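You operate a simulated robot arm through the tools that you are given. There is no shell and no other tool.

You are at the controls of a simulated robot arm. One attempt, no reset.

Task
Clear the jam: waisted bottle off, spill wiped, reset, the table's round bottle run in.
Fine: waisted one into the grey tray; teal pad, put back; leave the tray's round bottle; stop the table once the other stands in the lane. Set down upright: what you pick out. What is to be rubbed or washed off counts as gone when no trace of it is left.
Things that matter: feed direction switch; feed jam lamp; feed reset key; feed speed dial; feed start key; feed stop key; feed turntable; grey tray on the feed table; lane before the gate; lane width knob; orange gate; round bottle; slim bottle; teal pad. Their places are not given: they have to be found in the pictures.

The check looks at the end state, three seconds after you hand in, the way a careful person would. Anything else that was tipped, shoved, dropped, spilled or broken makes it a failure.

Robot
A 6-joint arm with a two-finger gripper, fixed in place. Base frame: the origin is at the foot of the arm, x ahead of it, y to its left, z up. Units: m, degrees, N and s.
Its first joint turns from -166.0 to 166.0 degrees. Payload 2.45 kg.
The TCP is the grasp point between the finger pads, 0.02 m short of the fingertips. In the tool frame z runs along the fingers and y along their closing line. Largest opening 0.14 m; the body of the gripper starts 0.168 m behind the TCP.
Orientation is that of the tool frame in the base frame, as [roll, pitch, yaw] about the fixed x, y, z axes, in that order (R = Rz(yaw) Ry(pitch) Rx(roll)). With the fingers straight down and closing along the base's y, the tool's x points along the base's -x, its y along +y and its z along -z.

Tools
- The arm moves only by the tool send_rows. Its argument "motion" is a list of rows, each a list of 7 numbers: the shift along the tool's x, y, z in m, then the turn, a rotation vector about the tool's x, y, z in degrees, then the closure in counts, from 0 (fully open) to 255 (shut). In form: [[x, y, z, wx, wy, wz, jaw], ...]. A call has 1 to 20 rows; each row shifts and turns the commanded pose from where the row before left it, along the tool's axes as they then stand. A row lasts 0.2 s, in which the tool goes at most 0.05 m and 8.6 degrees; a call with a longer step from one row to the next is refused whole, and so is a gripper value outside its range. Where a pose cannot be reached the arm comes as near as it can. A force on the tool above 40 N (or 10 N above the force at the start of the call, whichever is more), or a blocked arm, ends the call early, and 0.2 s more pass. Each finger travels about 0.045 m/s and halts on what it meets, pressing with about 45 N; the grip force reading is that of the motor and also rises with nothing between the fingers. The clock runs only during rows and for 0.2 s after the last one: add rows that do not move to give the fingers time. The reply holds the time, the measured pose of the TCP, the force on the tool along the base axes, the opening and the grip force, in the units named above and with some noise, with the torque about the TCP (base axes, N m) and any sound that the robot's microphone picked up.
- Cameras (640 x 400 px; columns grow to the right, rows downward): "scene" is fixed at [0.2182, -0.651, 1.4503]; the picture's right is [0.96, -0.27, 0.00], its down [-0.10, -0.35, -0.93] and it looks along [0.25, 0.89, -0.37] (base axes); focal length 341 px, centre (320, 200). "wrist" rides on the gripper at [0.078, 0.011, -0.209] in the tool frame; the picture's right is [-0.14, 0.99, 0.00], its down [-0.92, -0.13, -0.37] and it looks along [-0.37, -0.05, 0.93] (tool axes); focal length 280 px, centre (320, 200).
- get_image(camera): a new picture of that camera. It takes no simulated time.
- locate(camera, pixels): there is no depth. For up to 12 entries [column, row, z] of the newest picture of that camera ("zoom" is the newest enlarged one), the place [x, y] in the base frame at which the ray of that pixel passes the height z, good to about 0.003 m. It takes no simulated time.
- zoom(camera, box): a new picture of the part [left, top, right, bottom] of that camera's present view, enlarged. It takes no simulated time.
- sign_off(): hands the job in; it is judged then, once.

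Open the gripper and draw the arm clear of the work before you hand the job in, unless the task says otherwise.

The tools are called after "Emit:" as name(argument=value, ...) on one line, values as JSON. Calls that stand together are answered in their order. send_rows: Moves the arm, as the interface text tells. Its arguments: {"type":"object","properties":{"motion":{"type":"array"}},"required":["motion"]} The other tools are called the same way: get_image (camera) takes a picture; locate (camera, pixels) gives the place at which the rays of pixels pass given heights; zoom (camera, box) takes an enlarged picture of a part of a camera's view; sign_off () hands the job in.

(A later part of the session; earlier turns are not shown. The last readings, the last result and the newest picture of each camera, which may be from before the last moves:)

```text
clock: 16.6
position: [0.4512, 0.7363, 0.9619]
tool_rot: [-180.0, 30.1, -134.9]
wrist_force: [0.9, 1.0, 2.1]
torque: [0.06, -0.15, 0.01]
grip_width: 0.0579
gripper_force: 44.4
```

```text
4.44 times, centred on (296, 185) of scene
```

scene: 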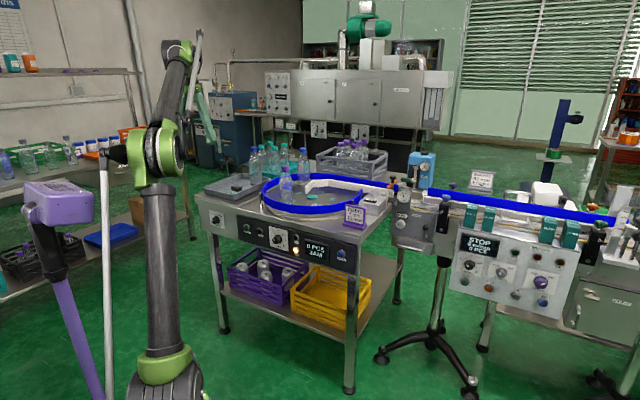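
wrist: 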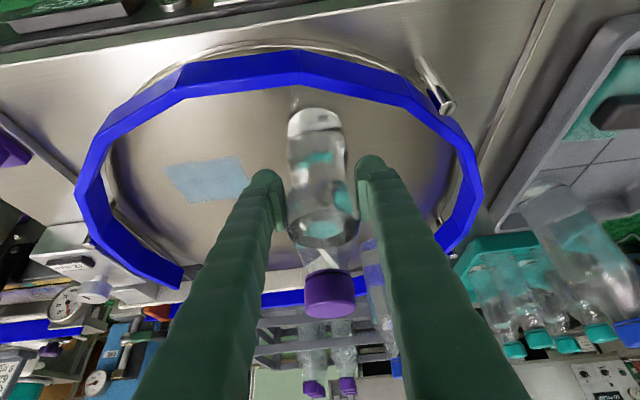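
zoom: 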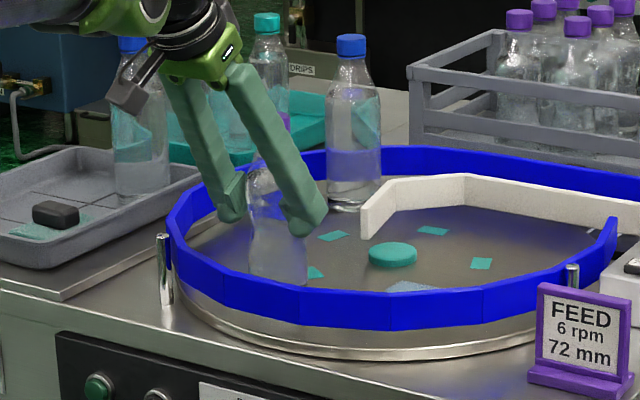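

Grip holds at 0.058 m width, 44 N. I lift straight up 0.03 m first, then check.

Emit:
send_rows(motion=[[-0.0075, 0, -0.013, 0, 0, 0, 230], [-0.0075, 0, -0.013, 0, 0, 0, 230], [0, 0, 0, 0, 0, 0, 230]])

Emit:
zoom(camera="scene", box=[240, 140, 352, 230])

Emit:
get_image(camera="wrist")

```text
clock: 17.4
position: [0.4507, 0.7355, 0.9942]
tool_rot: [-180.0, 30.1, -134.9]
wrist_force: [-0.2, 0.6, -3.9]
torque: [-0.04, 0.01, 0.01]
grip_width: 0.0578
gripper_force: 45.1
```

```text
4.44 times, centred on (296, 185) of scene
```

zoom: 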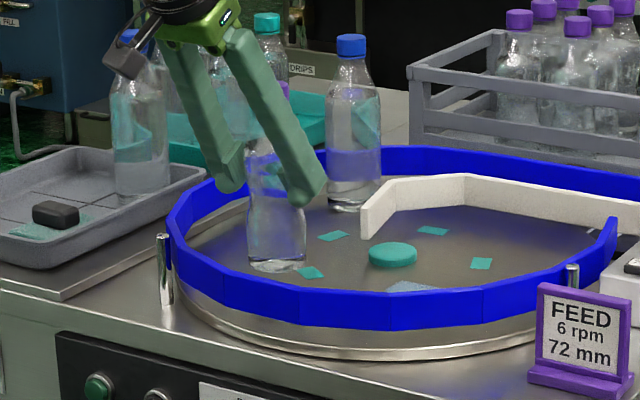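

```text
taken
```

wrist: 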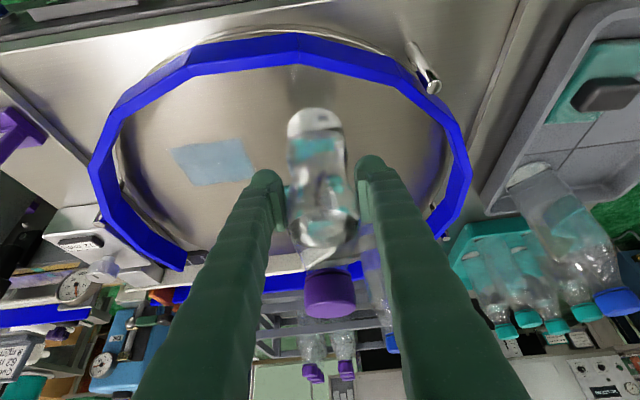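

The bottle is hanging upright and clear (3.5 N weight). I raise it another 0.09 m and carry it over to the tray's free left column.

Emit:
send_rows(motion=[[-0.015, 0, -0.026, 0, 0, 0, 230], [-0.015, 0, -0.026, 0, 0, 0, 230], [-0.015, 0, -0.026, 0, 0, 0, 230], [0.00093, 0.03, -0.0005, 0, 0, 0, 230], [0.00093, 0.03, -0.0005, 0, 0, 0, 230], [0.00093, 0.03, -0.0005, 0, 0, 0, 230], [0.00093, 0.03, -0.0005, 0, 0, 0, 230], [0.00093, 0.03, -0.0005, 0, 0, 0, 230], [0.00093, 0.03, -0.0005, 0, 0, 0, 230], [0.00093, 0.03, -0.0005, 0, 0, 0, 230], [0.00093, 0.03, -0.0005, 0, 0, 0, 230], [0.00093, 0.03, -0.0005, 0, 0, 0, 230], [0.00093, 0.03, -0.0005, 0, 0, 0, 230], [0.00093, 0.03, -0.0005, 0, 0, 0, 230], [0.00093, 0.03, -0.0005, 0, 0, 0, 230], [0.00093, 0.029, -0.0005, 0, 0, 0, 230], [0, 0, 0, 0, 0, 0, 230], [0, 0, 0, 0, 0, 0, 230]])

Emit:
get_image(camera="wrist")

Emit:
zoom(camera="scene", box=[180, 110, 308, 230])

```text
clock: 21.2
position: [0.1667, 0.9992, 1.0827]
tool_rot: [179.9, 30.1, -134.9]
wrist_force: [0.4, -0.2, -3.0]
torque: [-0.04, 0.02, -0.02]
grip_width: 0.0579
gripper_force: 45.2
```

```text
taken
```

wrist: 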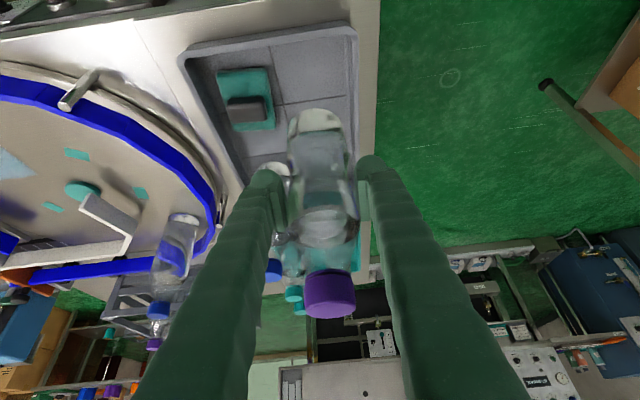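

```text
3.33 times, centred on (244, 170) of scene
```

zoom: 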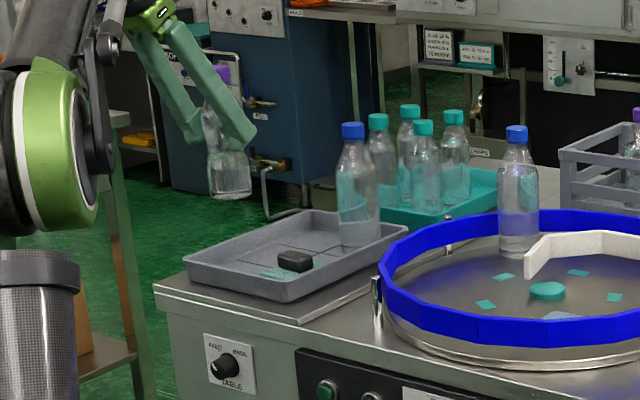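

The bottle is over the tray's left column by coordinates. I verify the tray edges from this view before lowering.

Emit:
zoom(camera="wrist", box=[160, 0, 400, 200])

Emit:
locate(camera="wrist", pixels=[[182, 58, 0.905], [356, 24, 0.905], [264, 50, 0.872], [349, 92, 0.872], [348, 40, 0.872], [246, 97, 0.875], [284, 105, 0.872], [279, 168, 0.872]])

```text
2.00 times, centred on (280, 100) of wrist
```

zoom: 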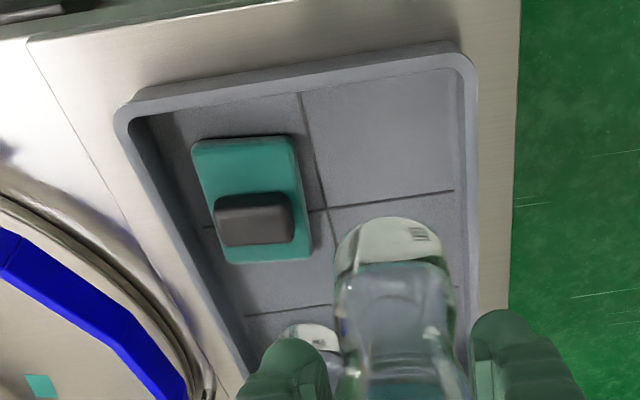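

```text
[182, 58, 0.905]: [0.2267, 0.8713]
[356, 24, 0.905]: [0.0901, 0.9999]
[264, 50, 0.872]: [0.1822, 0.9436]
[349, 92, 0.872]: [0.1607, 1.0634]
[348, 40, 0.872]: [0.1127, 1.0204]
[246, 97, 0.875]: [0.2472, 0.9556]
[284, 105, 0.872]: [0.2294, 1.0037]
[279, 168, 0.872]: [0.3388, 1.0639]
```

Front-left cell spans r 0.795–0.868, s −0.636…−0.548, so I shift +8 mm in r and lower to about 2–3 cm above the floor.

Emit:
send_rows(motion=[[-0.0069, 0, 0.004, 0, 0, 0, 230], [0.0123, 0, 0.0212, 0, 0, 0, 230], [0.0123, 0, 0.0212, 0, 0, 0, 230], [0.0123, 0, 0.0212, 0, 0, 0, 230], [0.0123, 0, 0.0212, 0, 0, 0, 230], [0, 0, 0, 0, 0, 0, 230]])

Emit:
get_image(camera="wrist")

Emit:
zoom(camera="scene", box=[190, 130, 302, 220])

```text
clock: 22.6
position: [0.1715, 1.0051, 0.9849]
tool_rot: [-180.0, 29.9, -134.9]
wrist_force: [0.6, 0.1, -3.2]
torque: [-0.04, 0.05, 0.01]
grip_width: 0.0577
gripper_force: 45.2
```

```text
taken
```

wrist: 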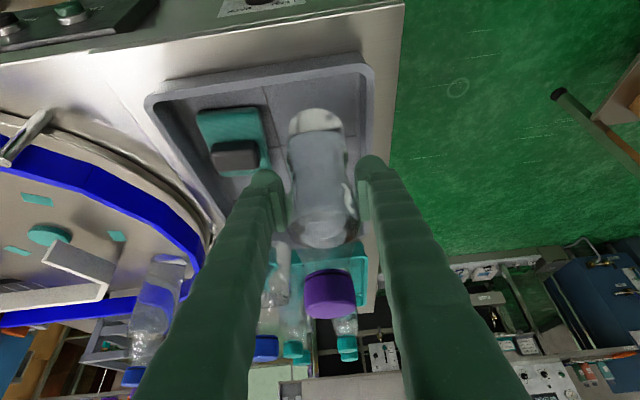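

```text
4.44 times, centred on (246, 175) of scene
```

zoom: 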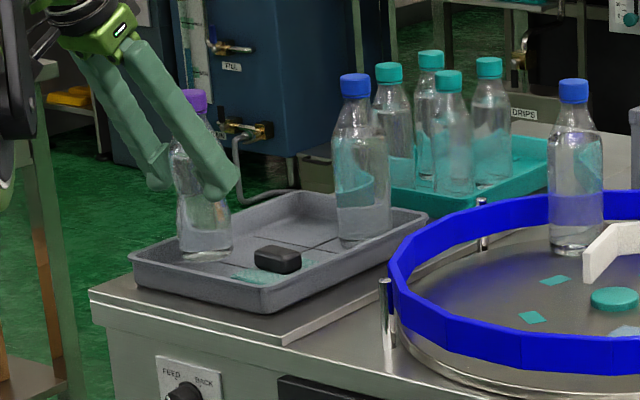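

Bottle hangs inside the tray outline, clear of the pad. I lower slowly watching the vertical force (now −3.2 N).

Emit:
send_rows(motion=[[0.0025, 0, 0.0043, 0, 0, 0, 230], [0.0025, 0, 0.0043, 0, 0, 0, 230], [0.0025, 0, 0.0043, 0, 0, 0, 230], [0.0025, 0, 0.0043, 0, 0, 0, 230], [0, 0, 0, 0, 0, 0, 230]])

```text
clock: 23.8
position: [0.1715, 1.0062, 0.9646]
tool_rot: [180.0, 30.0, -135.0]
wrist_force: [-0.1, 0.3, -3.7]
torque: [-0.03, 0.03, 0.02]
grip_width: 0.0576
gripper_force: 45.3
```

No contact yet (still −3.7 N at z=0.9646). I lower in 2–3 mm steps.

Emit:
send_rows(motion=[[0.0015, 0, 0.0026, 0, 0, 0, 230], [0.0015, 0, 0.0026, 0, 0, 0, 230], [0, 0, 0, 0, 0, 0, 230]])

Emit:
zoom(camera="scene", box=[205, 150, 269, 200])

```text
clock: 24.6
position: [0.1702, 1.004, 0.9612]
tool_rot: [-180.0, 30.0, -134.8]
wrist_force: [-4.3, 1.1, 35.0]
torque: [0.34, -0.23, 0.22]
grip_width: 0.0571
gripper_force: 44.6
```

```text
8.00 times, centred on (237, 175) of scene
```

zoom: 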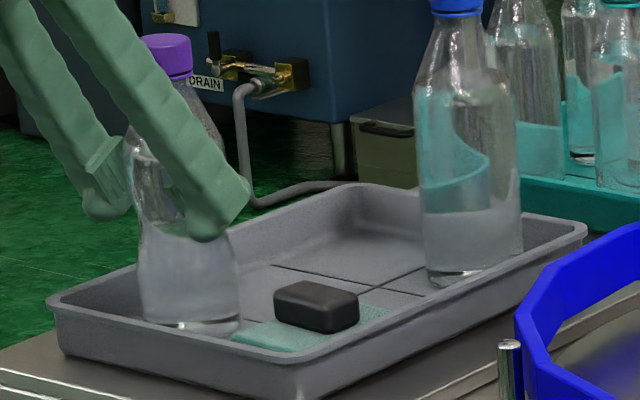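

Contact: 35 N upward at z=0.961. I relieve the pressure by about 2 mm before opening.

Emit:
send_rows(motion=[[-0.001, 0, -0.0017, 0, 0, 0, 230], [0, 0, 0, 0, 0, 0, 230]])

Emit:
get_image(camera="wrist")

Emit:
zoom(camera="wrist", box=[140, 40, 400, 240])

```text
clock: 25.2
position: [0.1701, 1.0049, 0.9621]
tool_rot: [179.9, 30.0, -135.0]
wrist_force: [-3.6, -2.8, 11.3]
torque: [0.1, 0.03, 0.06]
grip_width: 0.0571
gripper_force: 44.9
```

```text
taken
```

wrist: 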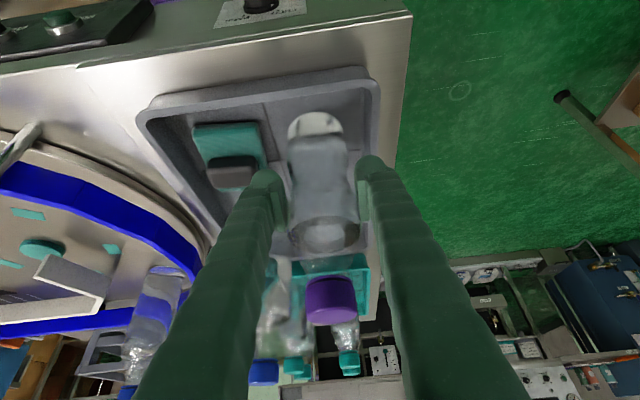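

```text
2.00 times, centred on (270, 140) of wrist
```

zoom: 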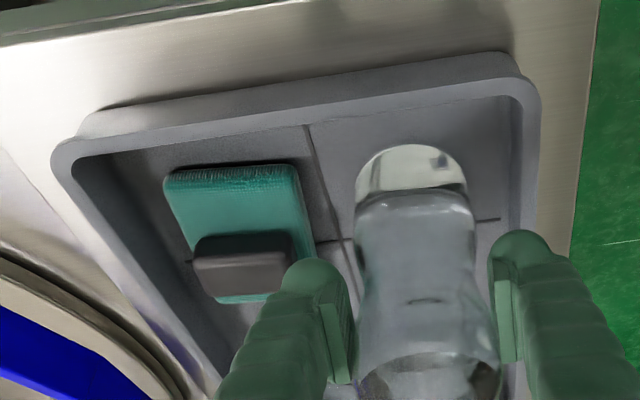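

The base is flat within the cell, clear of walls and pad. I relieve another ~0.7 mm and open the fingers to about 0.10 m.

Emit:
send_rows(motion=[[-0.0003, 0, -0.0006, 0, 0, 0, 230], [0, 0, 0, 0, 0, 0, 130], [0, 0, 0, 0, 0, 0, 100], [0, 0, 0, 0, 0, 0, 70], [0, 0, 0, 0, 0, 0, 70], [0, 0, 0, 0, 0, 0, 70]])

Emit:
get_image(camera="wrist")

Emit:
zoom(camera="scene", box=[195, 140, 275, 200])

```text
clock: 26.6
position: [0.1708, 1.0047, 0.9614]
tool_rot: [180.0, 30.0, -134.9]
wrist_force: [-0.2, -0.2, -0.2]
torque: [-0.01, 0.0, 0.02]
grip_width: 0.1015
gripper_force: 0.0
```

```text
taken
```

wrist: 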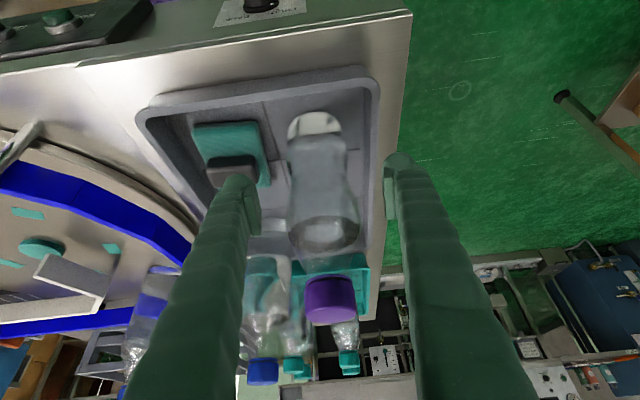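

```text
6.67 times, centred on (235, 170) of scene
```

zoom: 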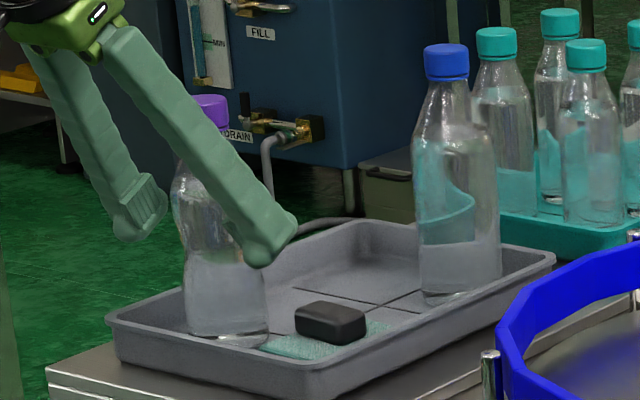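

The bottle stands upright in the tray's left cell. I retract along the tool axis.

Emit:
send_rows(motion=[[0, 0, -0.02, 0, 0, 0, 70], [0, 0, -0.03, 0, 0, 0, 70], [0, 0, -0.04, 0, 0, 0, 70], [0, 0, -0.04, 0, 0, 0, 70], [0, 0, -0.04, 0, 0, 0, 70], [0, 0, -0.04, 0, 0, 0, 70], [0, 0, 0, 0, 0, 0, 70]])

Emit:
get_image(camera="wrist")

Emit:
zoom(camera="scene", box=[195, 140, 275, 200])

```text
clock: 28.2
position: [0.0981, 0.9307, 1.1464]
tool_rot: [-180.0, 30.0, -135.0]
wrist_force: [-0.5, -0.2, 0.2]
torque: [0.0, 0.02, 0.01]
grip_width: 0.1014
gripper_force: 0.0
```

```text
taken
```

wrist: 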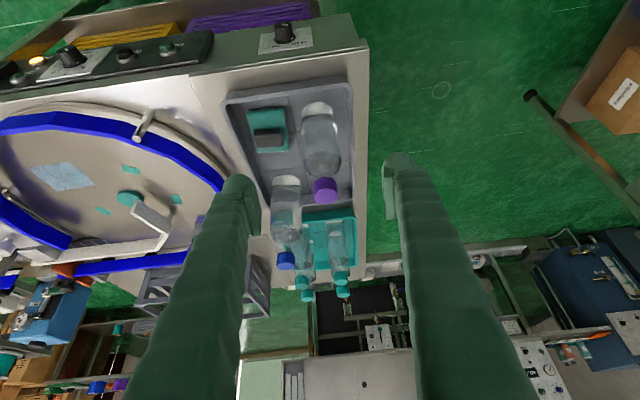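

```text
6.67 times, centred on (235, 170) of scene
```

zoom: 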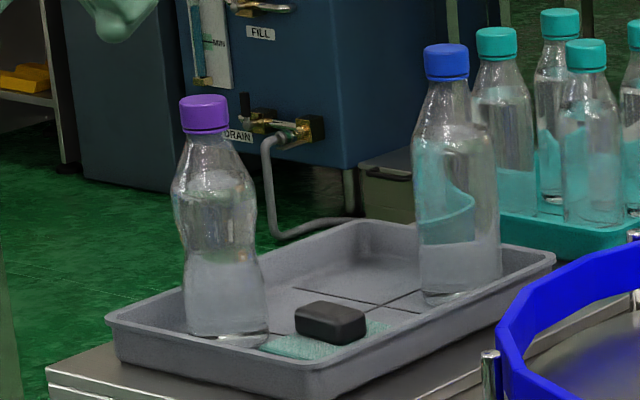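

Waisted bottle is upright in the tray. Next the pad: I zoom in on it to measure the handle's position and height.

Emit:
zoom(camera="wrist", box=[220, 80, 348, 180])

Emit:
zoom(camera="scene", box=[215, 170, 263, 205])

```text
4.00 times, centred on (284, 130) of wrist
```

zoom: 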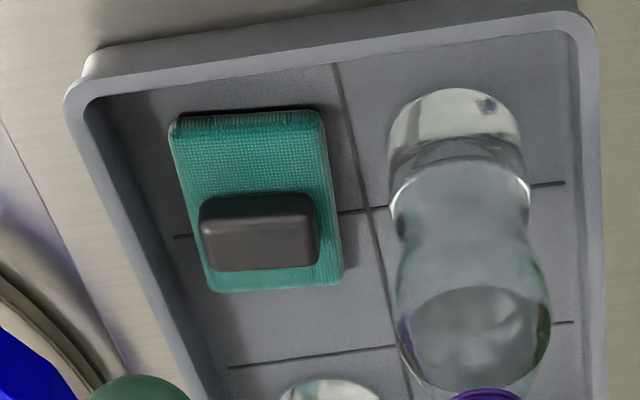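

```text
11.43 times, centred on (239, 188) of scene
```

zoom: 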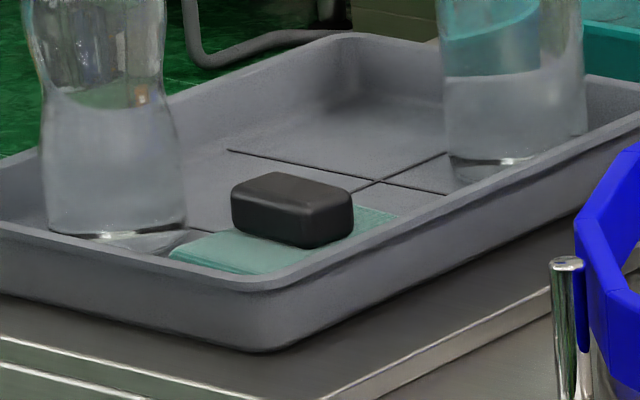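

I triangulate the handle top (wrist 268.5,143; scene 236.6,187.1) and the pad corners.

Emit:
locate(camera="wrist", pixels=[[268.5, 143, 0.89], [268.5, 143, 0.91], [247, 110, 0.885], [284.5, 108, 0.885], [289.5, 151.3, 0.885], [256, 152.5, 0.885], [269, 129, 0.885], [254, 140, 0.9], [283.5, 140, 0.9]])

Emit:
locate(camera="scene", pixels=[[236.6, 187.1, 0.89], [236.6, 187.1, 0.91], [236.6, 192.0, 0.88], [225.6, 193.0, 0.88], [231.5, 192.3, 0.89], [241.8, 188.5, 0.89]])

```text
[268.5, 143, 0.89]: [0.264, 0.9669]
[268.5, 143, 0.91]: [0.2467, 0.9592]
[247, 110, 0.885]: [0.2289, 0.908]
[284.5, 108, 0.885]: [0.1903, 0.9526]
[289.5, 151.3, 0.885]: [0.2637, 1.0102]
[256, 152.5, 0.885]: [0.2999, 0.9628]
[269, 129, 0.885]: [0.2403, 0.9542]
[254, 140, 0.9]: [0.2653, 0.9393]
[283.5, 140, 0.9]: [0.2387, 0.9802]
```

```text
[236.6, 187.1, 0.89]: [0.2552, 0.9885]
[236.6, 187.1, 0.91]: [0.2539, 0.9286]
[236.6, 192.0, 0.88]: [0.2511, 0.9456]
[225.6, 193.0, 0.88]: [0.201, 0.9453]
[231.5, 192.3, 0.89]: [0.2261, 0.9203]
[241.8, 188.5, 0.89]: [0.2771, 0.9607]
```

Handle top ≈ z 0.899 centred at (0.2545, 0.963), pad yawed ~7° from the table axes. I'll grip it across its short side with the tool turned ~83°, so I untilt, turn, and hover above it.

Emit:
send_rows(motion=[[0, 0, 0, 0, 7.5, 0, 70], [0, 0, 0, 0, 7.5, 0, 70], [0, 0, 0, 0, 7.5, 0, 70], [0, 0, 0, 0, 7.5, 0, 70], [0, 0, 0, 0, 0, -8.3, 70], [0, 0, 0, 0, 0, -8.3, 70], [0, 0, 0, 0, 0, -8.3, 70], [0, 0, 0, 0, 0, -8.3, 70], [0, 0, 0, 0, 0, -8.3, 70], [0, 0, 0, 0, 0, -8.3, 100], [0, 0, 0, 0, 0, -8.3, 127], [0, 0, 0, 0, 0, -8.3, 127], [0, 0, 0, 0, 0, -8.3, 127], [0, 0, 0, 0, 0, -8.3, 127], [0, 0, 0, 0, 0, 0, 127]])

Emit:
get_image(camera="wrist")

Emit:
get_image(camera="scene")

```text
clock: 31.4
position: [0.0972, 0.923, 1.1364]
tool_rot: [-180.0, 0.0, -51.9]
wrist_force: [-0.3, 0.4, -0.7]
torque: [-0.02, -0.01, 0.01]
grip_width: 0.0704
gripper_force: 0.0
out of reach, approached as far as the arm can: row 4
```

```text
taken
```

wrist: 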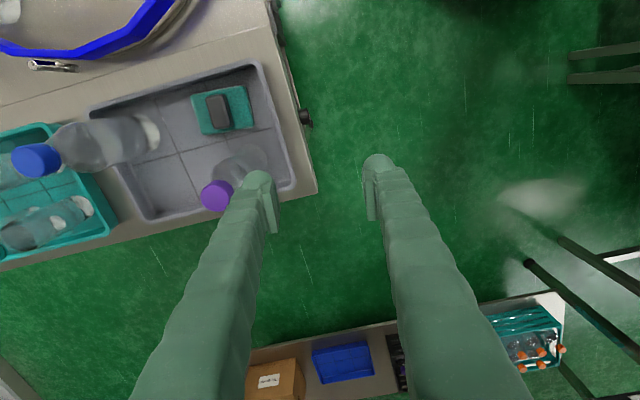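

```text
taken
```

scene: 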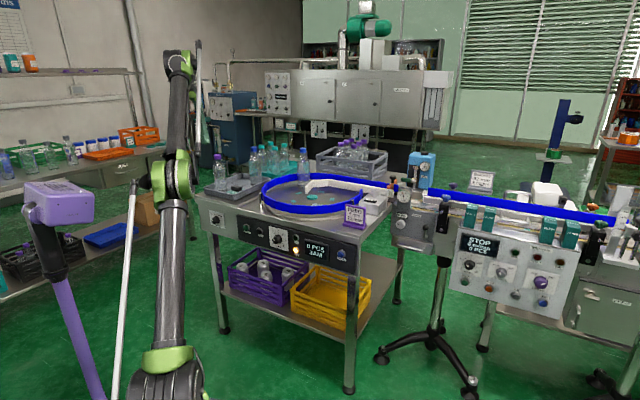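

Vertical was just out of reach out there (limit ≈0.93 m at this height), so I'll come in to the pad from the turntable side with a ~15° lean. First I swing back to r≈0.78, s≈−0.35.

Emit:
send_rows(motion=[[0.0322, -0.0123, 0, 0, 0, 0, 127], [0.0322, -0.0123, 0, 0, 0, 0, 127], [0.0322, -0.0123, 0, 0, 0, 0, 127], [0.0322, -0.0123, 0, 0, 0, 0, 127], [0.0322, -0.0123, 0, 0, 0, 0, 127], [0.0322, -0.0123, 0, 0, 0, 0, 127], [0.0322, -0.0123, 0, 0, 0, 0, 127], [0, 0, 0, 0, 0, 0, 127]])

Emit:
get_image(camera="wrist")

Emit:
get_image(camera="scene")

```text
clock: 33.2
position: [0.3039, 0.7987, 1.1356]
tool_rot: [180.0, 0.0, -52.0]
wrist_force: [0.2, -1.1, 0.1]
torque: [0.0, 0.0, 0.01]
grip_width: 0.0702
gripper_force: 0.1
```

```text
taken
```

wrist: 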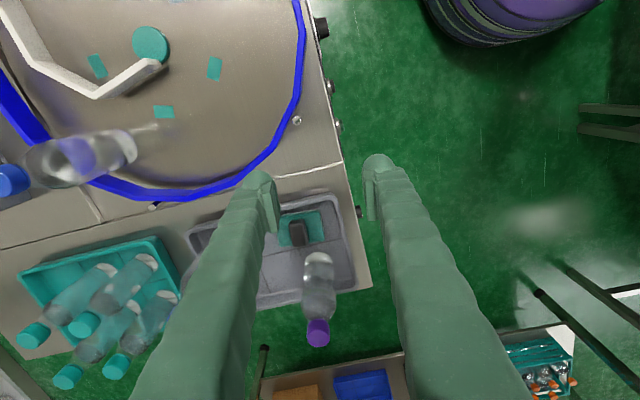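

```text
taken
```

scene: 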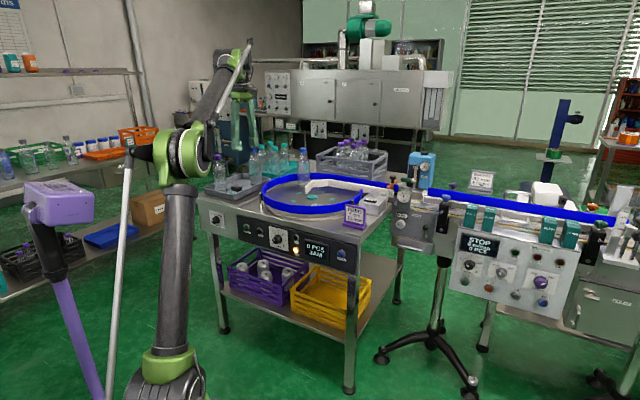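

The pad is visible at (302,228) between the fingers. I drop to z≈1.03 at r≈0.86 and lean 15° toward the tray.

Emit:
send_rows(motion=[[-0.0049, -0.0199, 0.0263, 0, 0, 0, 127], [-0.0049, -0.0199, 0.0263, 0, 0, 0, 127], [-0.0049, -0.0199, 0.0263, 0, 0, 0, 127], [-0.0049, -0.0199, 0.0263, 0, 0, 0, 127], [0, 0, 0, 0, -7.5, 0, 127], [0, 0, 0, 0, -7.5, 0, 127], [0, 0, 0, 0, 0, 0, 127]])

Emit:
get_image(camera="wrist")

Emit:
zoom(camera="wrist", box=[250, 170, 378, 270])

Emit:
zoom(camera="scene", box=[190, 110, 350, 230])

```text
clock: 34.8
position: [0.3546, 0.8626, 1.0318]
tool_rot: [-180.0, 15.1, -52.0]
wrist_force: [0.3, -0.1, 0.7]
torque: [-0.01, 0.02, 0.01]
grip_width: 0.0703
gripper_force: 0.1
```

```text
taken
```

wrist: 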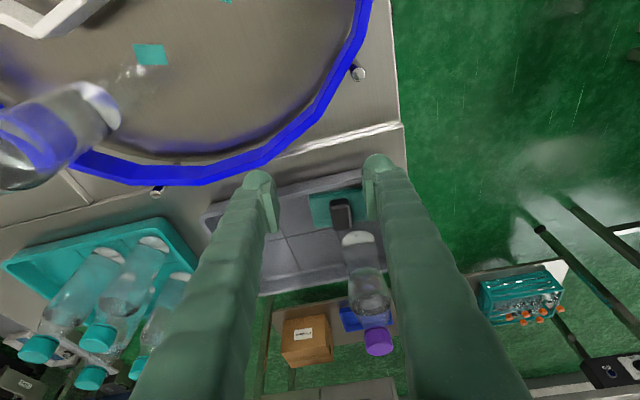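

```text
4.00 times, centred on (314, 220) of wrist
```

zoom: 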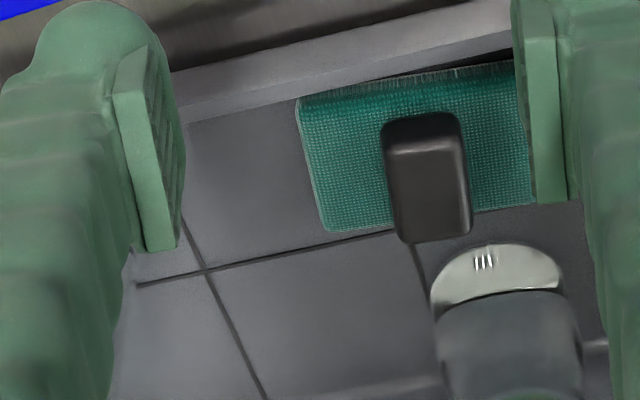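

```text
3.33 times, centred on (270, 170) of scene
```

zoom: 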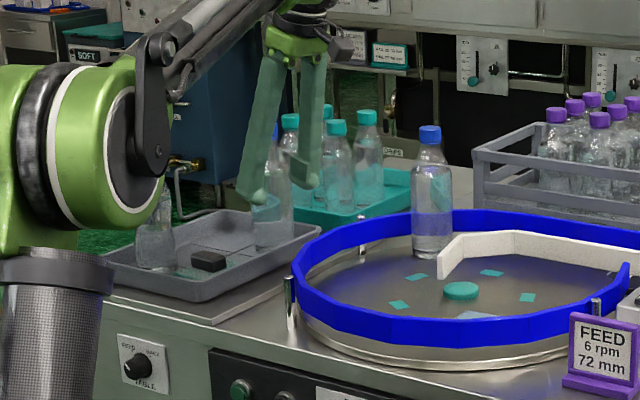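

The handle's long axis appears exactly aligned with the tool. I locate the handle top centre at (341.5,219) for the final approach.

Emit:
locate(camera="wrist", pixels=[[341.5, 219.25, 0.899], [341.5, 219.25, 0.895], [333.0, 214, 0.899], [350.5, 213, 0.899], [341, 207, 0.899], [343, 230, 0.899], [310, 196, 0.88], [360, 205, 0.88], [330, 227, 0.88]])

Emit:
locate(camera="scene", pixels=[[236.6, 187.1, 0.899], [236.6, 187.1, 0.895]])

```text
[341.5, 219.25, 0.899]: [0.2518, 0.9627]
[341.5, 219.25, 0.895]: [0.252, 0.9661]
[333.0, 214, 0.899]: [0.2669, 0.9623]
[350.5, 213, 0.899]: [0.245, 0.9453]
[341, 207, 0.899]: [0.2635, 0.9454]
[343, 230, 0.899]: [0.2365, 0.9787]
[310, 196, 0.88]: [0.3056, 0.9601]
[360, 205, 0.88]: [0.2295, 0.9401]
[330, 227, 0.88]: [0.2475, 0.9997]
```

```text
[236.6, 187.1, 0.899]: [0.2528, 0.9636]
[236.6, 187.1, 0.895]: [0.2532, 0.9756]
```

Handle centre is (0.252,0.963), z_top 0.899, both cameras agreeing. I move in over the tray wall in two stages to just above the handle.

Emit:
send_rows(motion=[[-0.0232, 0.0036, 0.0196, 0, 0, 0, 127], [-0.0232, 0.0036, 0.0196, 0, 0, 0, 127], [-0.0232, 0.0036, 0.0196, 0, 0, 0, 127], [-0.0232, 0.0036, 0.0196, 0, 0, 0, 127], [-0.0079, 0.0021, 0.028, 0, 0, 0, 127], [-0.0079, 0.0021, 0.028, 0, 0, 0, 127], [0, 0, 0, 0, 0, 0, 127]])

Emit:
get_image(camera="wrist")

Emit:
zoom(camera="wrist", box=[250, 140, 400, 260])

Emit:
zoom(camera="scene", box=[195, 130, 291, 210])

```text
clock: 36.4
position: [0.254, 0.9614, 0.929]
tool_rot: [180.0, 15.1, -52.0]
wrist_force: [-0.4, -0.8, 0.2]
torque: [0.02, -0.01, -0.02]
grip_width: 0.0704
gripper_force: 0.1
```

```text
taken
```

wrist: 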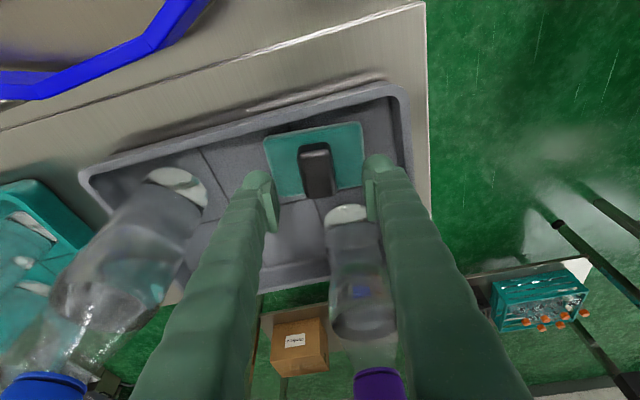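

```text
3.33 times, centred on (325, 200) of wrist
```

zoom: 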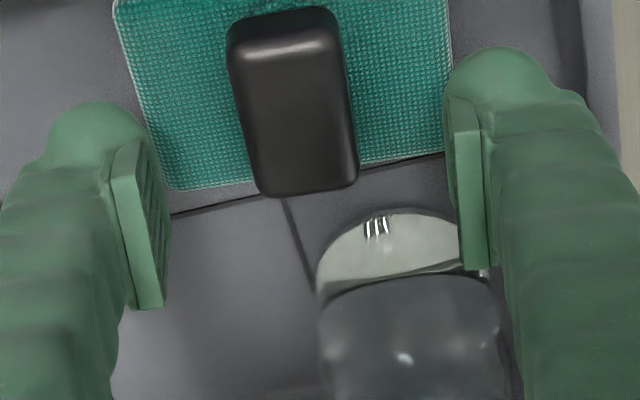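

```text
5.00 times, centred on (243, 170) of scene
```

zoom: 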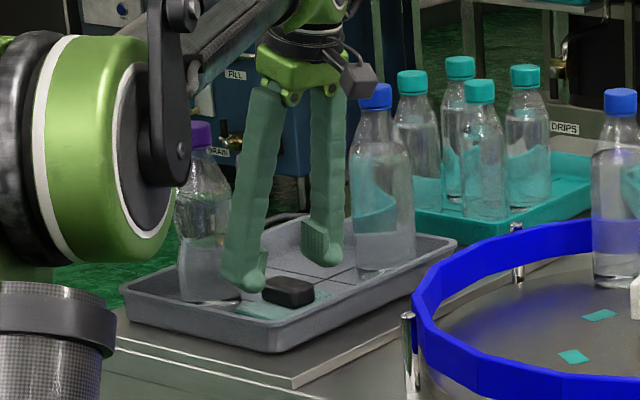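

The fingers straddle the handle. I re-locate the handle centre here to fine-tune along s before the final drop.

Emit:
locate(camera="wrist", pixels=[[319, 176, 0.899], [313.5, 156, 0.899], [325, 197, 0.899], [302, 160, 0.899], [327, 154, 0.899]])

```text
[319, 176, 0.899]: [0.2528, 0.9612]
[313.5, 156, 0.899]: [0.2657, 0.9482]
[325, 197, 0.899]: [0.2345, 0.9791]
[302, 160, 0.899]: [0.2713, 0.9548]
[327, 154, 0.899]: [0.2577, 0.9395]
```

Aligned within 2 mm. I descend in small steps watching for contact.

Emit:
send_rows(motion=[[0.0023, 0, 0.0087, 0, 0, 0, 127], [0.0023, 0, 0.0087, 0, 0, 0, 127], [0, 0, 0, 0, 0, 0, 127]])

Emit:
zoom(camera="wrist", box=[250, 140, 400, 260])

Emit:
zoom(camera="scene", box=[215, 165, 271, 205])

```text
clock: 37.2
position: [0.2548, 0.9624, 0.912]
tool_rot: [180.0, 15.0, -51.9]
wrist_force: [-0.5, 0.1, -0.3]
torque: [-0.01, 0.01, -0.02]
grip_width: 0.0702
gripper_force: 0.1
```

```text
3.33 times, centred on (325, 200) of wrist
```

zoom: 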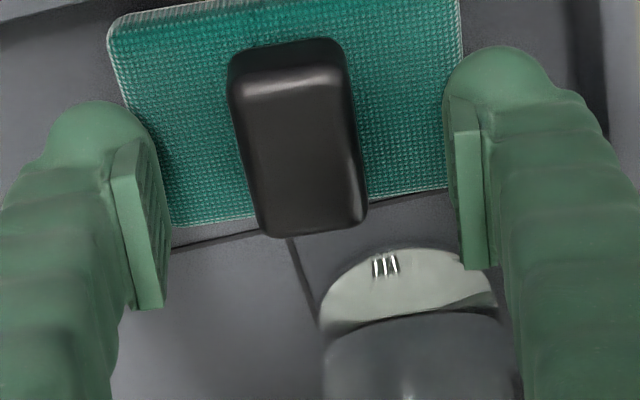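

```text
10.00 times, centred on (243, 185) of scene
```

zoom: 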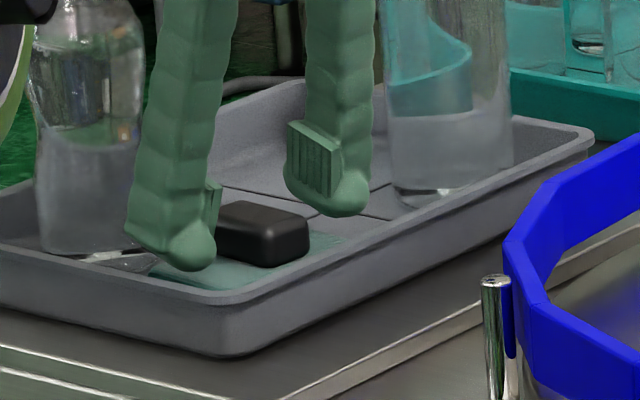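

Fingertips are near the pad's surface now. I go down another 6 mm and watch the force.

Emit:
send_rows(motion=[[0.0008, 0, 0.0029, 0, 0, 0, 127], [0.0008, 0, 0.0029, 0, 0, 0, 127], [0, 0, 0, 0, 0, 0, 127]])

Emit:
zoom(camera="scene", box=[215, 165, 271, 205])

```text
clock: 38.0
position: [0.2537, 0.9607, 0.9064]
tool_rot: [-180.0, 15.0, -51.9]
wrist_force: [-0.3, 1.1, -0.5]
torque: [0.02, -0.01, 0.01]
grip_width: 0.0703
gripper_force: 0.2
```

```text
10.00 times, centred on (243, 185) of scene
```

zoom: 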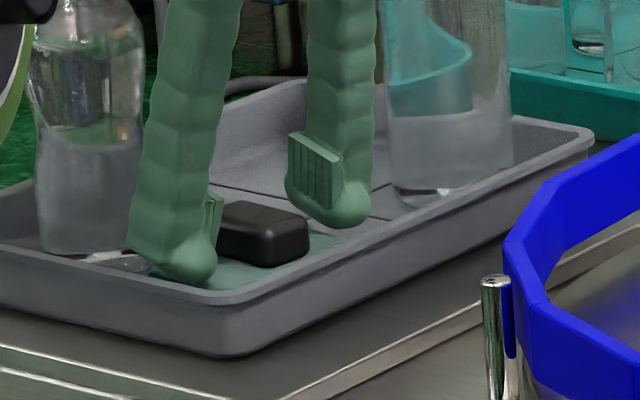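

No contact yet; 3 mm lower and then I close on the handle.

Emit:
send_rows(motion=[[0.0008, 0, 0.0029, 0, 0, 0, 127], [0, 0, 0, 0, 0, 0, 127]])

```text
clock: 38.6
position: [0.253, 0.962, 0.9023]
tool_rot: [180.0, 14.9, -51.9]
wrist_force: [0.8, 3.3, 11.3]
torque: [-0.02, -0.08, 0.02]
grip_width: 0.0701
gripper_force: 0.0
```

Touched the pad (11 N). I back off 1.5 mm and close the fingers.

Emit:
send_rows(motion=[[-0.0005, 0, -0.0018, 0, 0, 0, 127], [0, 0, 0, 0, 0, 0, 180], [0, 0, 0, 0, 0, 0, 255], [0, 0, 0, 0, 0, 0, 255], [0, 0, 0, 0, 0, 0, 255], [0, 0, 0, 0, 0, 0, 255]])

Emit:
get_image(camera="wrist")

Emit:
zoom(camera="scene", box=[205, 155, 277, 205])

```text
clock: 40.0
position: [0.2535, 0.9624, 0.9044]
tool_rot: [-180.0, 15.1, -52.0]
wrist_force: [-0.1, 0.4, 9.0]
torque: [0.07, -0.09, 0.23]
grip_width: 0.0286
gripper_force: 45.0
```

```text
taken
```

wrist: 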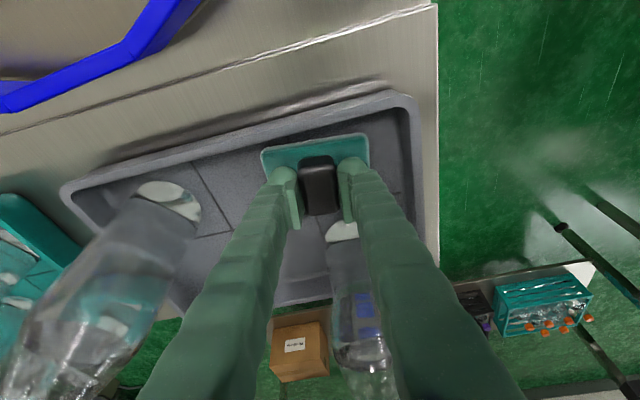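

```text
8.00 times, centred on (241, 180) of scene
```

zoom: 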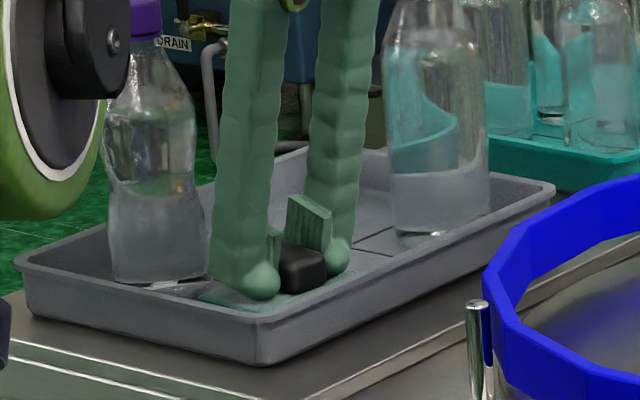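

Handle gripped at 0.0286 m. I lift straight up 3 cm and check.

Emit:
send_rows(motion=[[-0.0026, 0, -0.0097, 0, 0, 0, 255], [-0.0026, 0, -0.0097, 0, 0, 0, 255], [-0.0026, 0, -0.0097, 0, 0, 0, 255], [0, 0, 0, 0, 0, 0, 255]])

Emit:
get_image(camera="wrist")

Emit:
zoom(camera="scene", box=[205, 155, 277, 205])

```text
clock: 41.0
position: [0.2526, 0.9617, 0.933]
tool_rot: [179.9, 14.9, -51.9]
wrist_force: [-0.3, -0.2, -1.3]
torque: [-0.03, 0.02, 0.03]
grip_width: 0.0283
gripper_force: 45.4
```

```text
taken
```

wrist: 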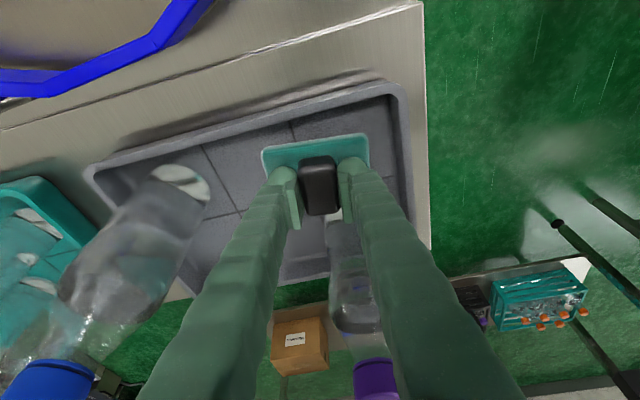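

```text
8.00 times, centred on (241, 180) of scene
```

zoom: 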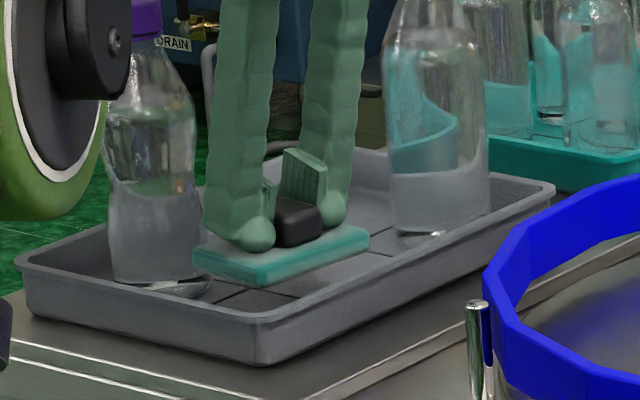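

The pad is held level with its underside down. I raise it to clear the blue ring and carry it to above the spill (r≈0.893, s≈−0.07).

Emit:
send_rows(motion=[[-0.0075, 0, -0.028, 0, 0, 0, 255], [-0.0075, 0, -0.028, 0, 0, 0, 255], [-0.0075, 0, -0.028, 0, 0, 0, 255], [0.0341, -0.0072, -0.00914, 0, 0, 0, 255], [0.0341, -0.0072, -0.00914, 0, 0, 0, 255], [0.0341, -0.0072, -0.00914, 0, 0, 0, 255], [0.0341, -0.0072, -0.00914, 0, 0, 0, 255], [0.0341, -0.0072, -0.00914, 0, 0, 0, 255], [0.0341, -0.0072, -0.00914, 0, 0, 0, 255], [0.0341, -0.0072, -0.00914, 0, 0, 0, 255], [0.0341, -0.0072, -0.00914, 0, 0, 0, 255], [0.0341, -0.0072, -0.00914, 0, 0, 0, 255], [0.0341, -0.0072, -0.00914, 0, 0, 0, 255], [0.0341, -0.0072, -0.00914, 0, 0, 0, 255], [0.0341, -0.0072, -0.00914, 0, 0, 0, 255], [0, 0, 0, 0, 0, 0, 255]])

Emit:
get_image(camera="wrist")

Emit:
zoom(camera="scene", box=[250, 120, 394, 230])

```text
clock: 44.4
position: [0.5843, 0.6797, 1.022]
tool_rot: [179.9, 15.0, -51.9]
wrist_force: [0.1, -0.3, -0.9]
torque: [-0.01, 0.01, -0.02]
grip_width: 0.0281
gripper_force: 45.2
```

```text
taken
```

wrist: 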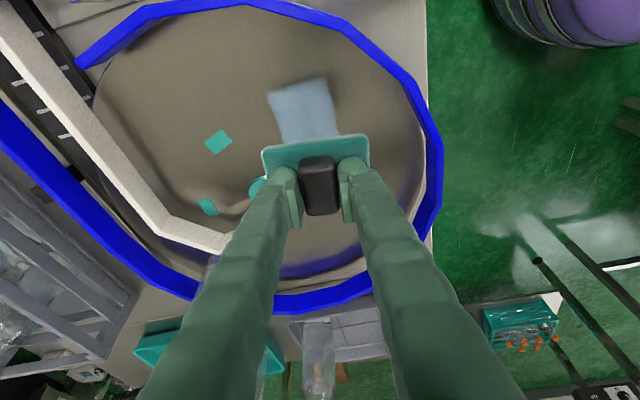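

```text
3.64 times, centred on (322, 175) of scene
```

zoom: 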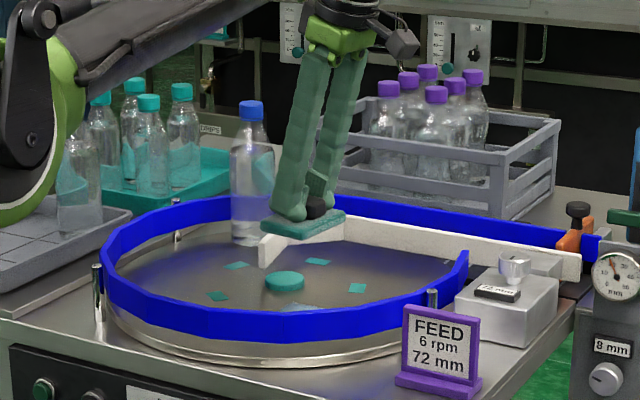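

A very clear view of the spill: corners near (267,92), (327,78), (337,133) with the lower edge behind the pad. I zoom and locate the spill, ring and hub.

Emit:
zoom(camera="wrist", box=[200, 50, 392, 200])

Emit:
locate(camera="wrist", pixels=[[267, 92, 0.872], [327, 78, 0.872], [338, 134, 0.872], [283, 145, 0.872], [257, 188, 0.885], [85, 65, 0.92], [438, 165, 0.92], [408, 90, 0.92], [230, 3, 0.92], [320, 195, 0.9]])

```text
2.67 times, centred on (296, 125) of wrist
```

zoom: 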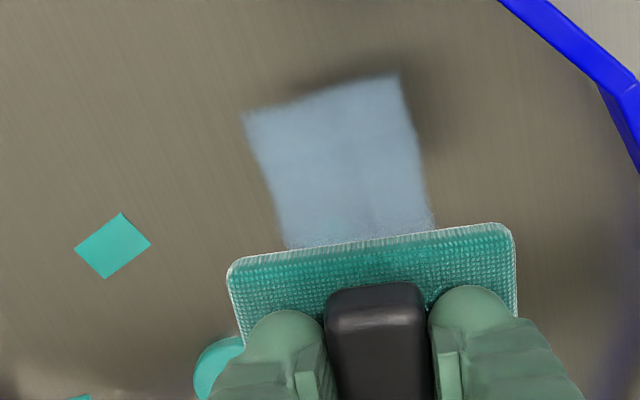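

```text
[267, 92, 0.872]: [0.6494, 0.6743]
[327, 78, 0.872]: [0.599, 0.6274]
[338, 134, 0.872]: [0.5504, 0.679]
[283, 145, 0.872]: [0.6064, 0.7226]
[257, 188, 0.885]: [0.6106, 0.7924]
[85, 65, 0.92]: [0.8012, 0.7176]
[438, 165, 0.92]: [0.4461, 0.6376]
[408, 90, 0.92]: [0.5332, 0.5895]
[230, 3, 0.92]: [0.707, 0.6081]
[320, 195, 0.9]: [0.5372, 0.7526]
```

Spill covers r 0.866–0.938, s −0.11…−0.018; the hub and ring stay clear if the pad centre stays within s −0.095…−0.025. I lower to ~1 cm above the table.

Emit:
send_rows(motion=[[0.0068, -0.0008, 0.0254, 0, 0, 0, 255], [0.0068, -0.0008, 0.0254, 0, 0, 0, 255], [0.0068, -0.0008, 0.0254, 0, 0, 0, 255], [0.0068, -0.0008, 0.0254, 0, 0, 0, 255], [0, 0, 0, 0, 0, 0, 255]])

Emit:
zoom(camera="scene", box=[275, 150, 371, 220])

Emit:
get_image(camera="wrist")

```text
clock: 45.6
position: [0.5864, 0.6834, 0.9148]
tool_rot: [180.0, 15.1, -51.9]
wrist_force: [0.2, -0.2, -0.2]
torque: [-0.02, 0.0, -0.03]
grip_width: 0.0284
gripper_force: 44.4
```

```text
5.71 times, centred on (323, 185) of scene
```

zoom: 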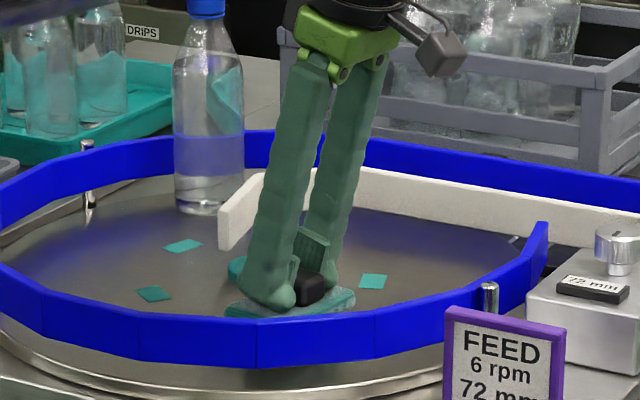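

```text
taken
```

wrist: 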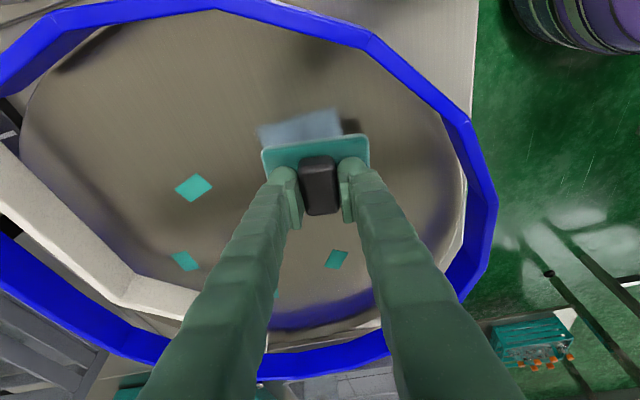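

About 1 cm above. I lower in small steps until contact.

Emit:
send_rows(motion=[[0.0008, 0, 0.0029, 0, 0, 0, 255], [0.0008, 0, 0.0029, 0, 0, 0, 255], [0, 0, 0, 0, 0, 0, 255]])

Emit:
locate(camera="wrist", pixels=[[258, 131, 0.872], [337, 110, 0.872], [192, 187, 0.872], [335, 259, 0.872], [186, 260, 0.872], [470, 200, 0.92], [362, 45, 0.92], [215, 8, 0.92]])

```text
clock: 46.4
position: [0.5849, 0.6833, 0.9093]
tool_rot: [180.0, 15.0, -52.0]
wrist_force: [-0.1, -0.3, -0.1]
torque: [-0.04, 0.0, 0.01]
grip_width: 0.0284
gripper_force: 45.0
```

```text
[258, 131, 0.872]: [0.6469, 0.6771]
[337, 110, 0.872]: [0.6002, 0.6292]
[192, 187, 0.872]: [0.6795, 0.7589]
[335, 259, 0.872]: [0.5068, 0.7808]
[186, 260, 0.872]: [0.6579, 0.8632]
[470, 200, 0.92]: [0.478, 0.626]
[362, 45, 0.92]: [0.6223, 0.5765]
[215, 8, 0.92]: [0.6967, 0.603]
```

No contact at z=0.909; lowering further.

Emit:
send_rows(motion=[[0.0005, 0, 0.0019, 0, 0, 0, 255], [0.0005, 0, 0.0019, 0, 0, 0, 255], [0, 0, 0, 0, 0, 0, 255]])

```text
clock: 47.2
position: [0.5853, 0.6829, 0.9052]
tool_rot: [-179.9, 15.0, -52.0]
wrist_force: [0.0, -0.1, -0.7]
torque: [0.0, -0.01, -0.01]
grip_width: 0.0282
gripper_force: 44.7
```

Still free at 0.905; 2 mm steps more.

Emit:
send_rows(motion=[[0.0005, 0, 0.0019, 0, 0, 0, 255], [0, 0, 0, 0, 0, 0, 255]])

```text
clock: 47.8
position: [0.585, 0.6837, 0.9041]
tool_rot: [-180.0, 15.1, -52.0]
wrist_force: [-0.1, 0.2, -1.2]
torque: [-0.01, 0.02, -0.01]
grip_width: 0.0282
gripper_force: 45.0
```

Emit:
send_rows(motion=[[0.0005, 0, 0.0019, 0, 0, 0, 255], [0, 0, 0, 0, 0, 0, 255]])

```text
clock: 48.4
position: [0.5852, 0.6829, 0.9017]
tool_rot: [180.0, 15.0, -52.0]
wrist_force: [2.4, 2.5, 9.3]
torque: [-0.02, -0.12, 0.01]
grip_width: 0.0284
gripper_force: 45.5
```

Contact: 9 N at z=0.9017. I begin wiping along s: right to −0.025, then left to −0.095.

Emit:
send_rows(motion=[[0.0001, 0, 0.0005, 0, 0, 0, 255], [0.01055, -0.00134, -0.00283, 0, 0, 0, 255], [0.01055, -0.00134, -0.00283, 0, 0, 0, 255], [0.01055, -0.00134, -0.00283, 0, 0, 0, 255], [0.01055, -0.00134, -0.00283, 0, 0, 0, 255], [-0.0112, 0.00143, 0.003, 0, 0, 0, 255], [-0.0112, 0.00143, 0.003, 0, 0, 0, 255], [-0.0112, 0.00143, 0.003, 0, 0, 0, 255], [-0.0112, 0.00143, 0.003, 0, 0, 0, 255], [-0.0112, 0.00143, 0.003, 0, 0, 0, 255], [-0.0112, 0.00143, 0.003, 0, 0, 0, 255], [0, 0, 0, 0, 0, 0, 255]])

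Emit:
get_image(camera="wrist")

Emit:
zoom(camera="scene", box=[275, 150, 371, 220])

```text
clock: 51.0
position: [0.565, 0.7026, 0.902]
tool_rot: [180.0, 15.1, -51.9]
wrist_force: [-4.4, -3.5, 19.7]
torque: [-0.03, 0.09, -0.01]
grip_width: 0.028
gripper_force: 45.0
```

```text
taken
```

wrist: 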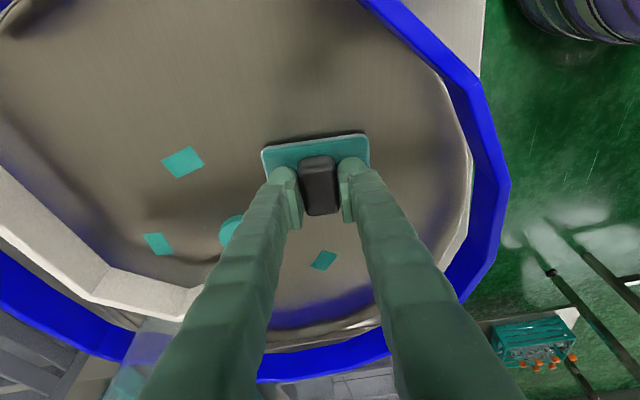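

```text
5.71 times, centred on (323, 185) of scene
```

zoom: 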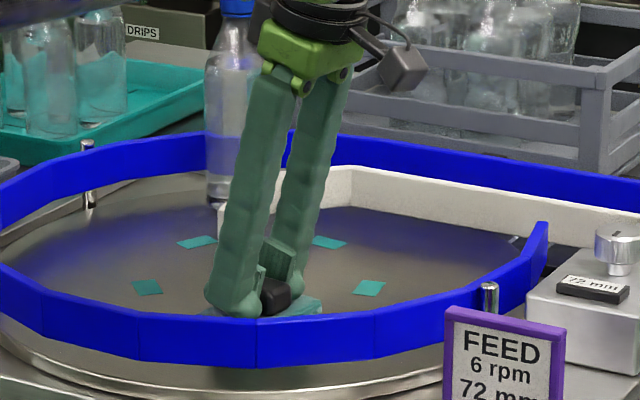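

The visible part of the spill is gone. Teal marks seem to have shifted, so I check whether the turntable turned under friction.

Emit:
locate(camera="wrist", pixels=[[182, 161, 0.872], [158, 243, 0.872], [323, 260, 0.872], [231, 228, 0.885]])

Emit:
zoom(camera="wrist", box=[120, 90, 400, 310])

```text
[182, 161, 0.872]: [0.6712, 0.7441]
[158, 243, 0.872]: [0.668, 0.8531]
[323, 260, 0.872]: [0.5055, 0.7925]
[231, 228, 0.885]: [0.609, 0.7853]
```

```text
1.82 times, centred on (260, 200) of wrist
```

zoom: 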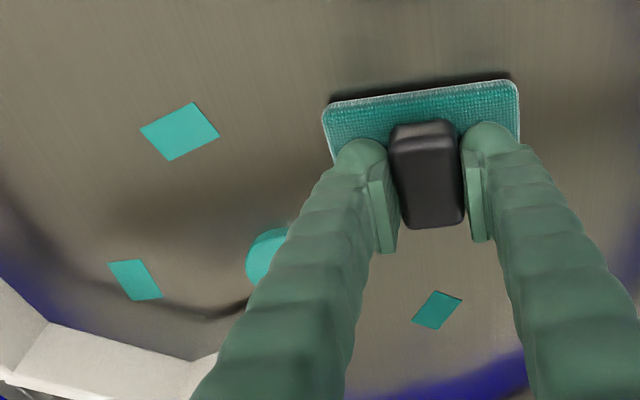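

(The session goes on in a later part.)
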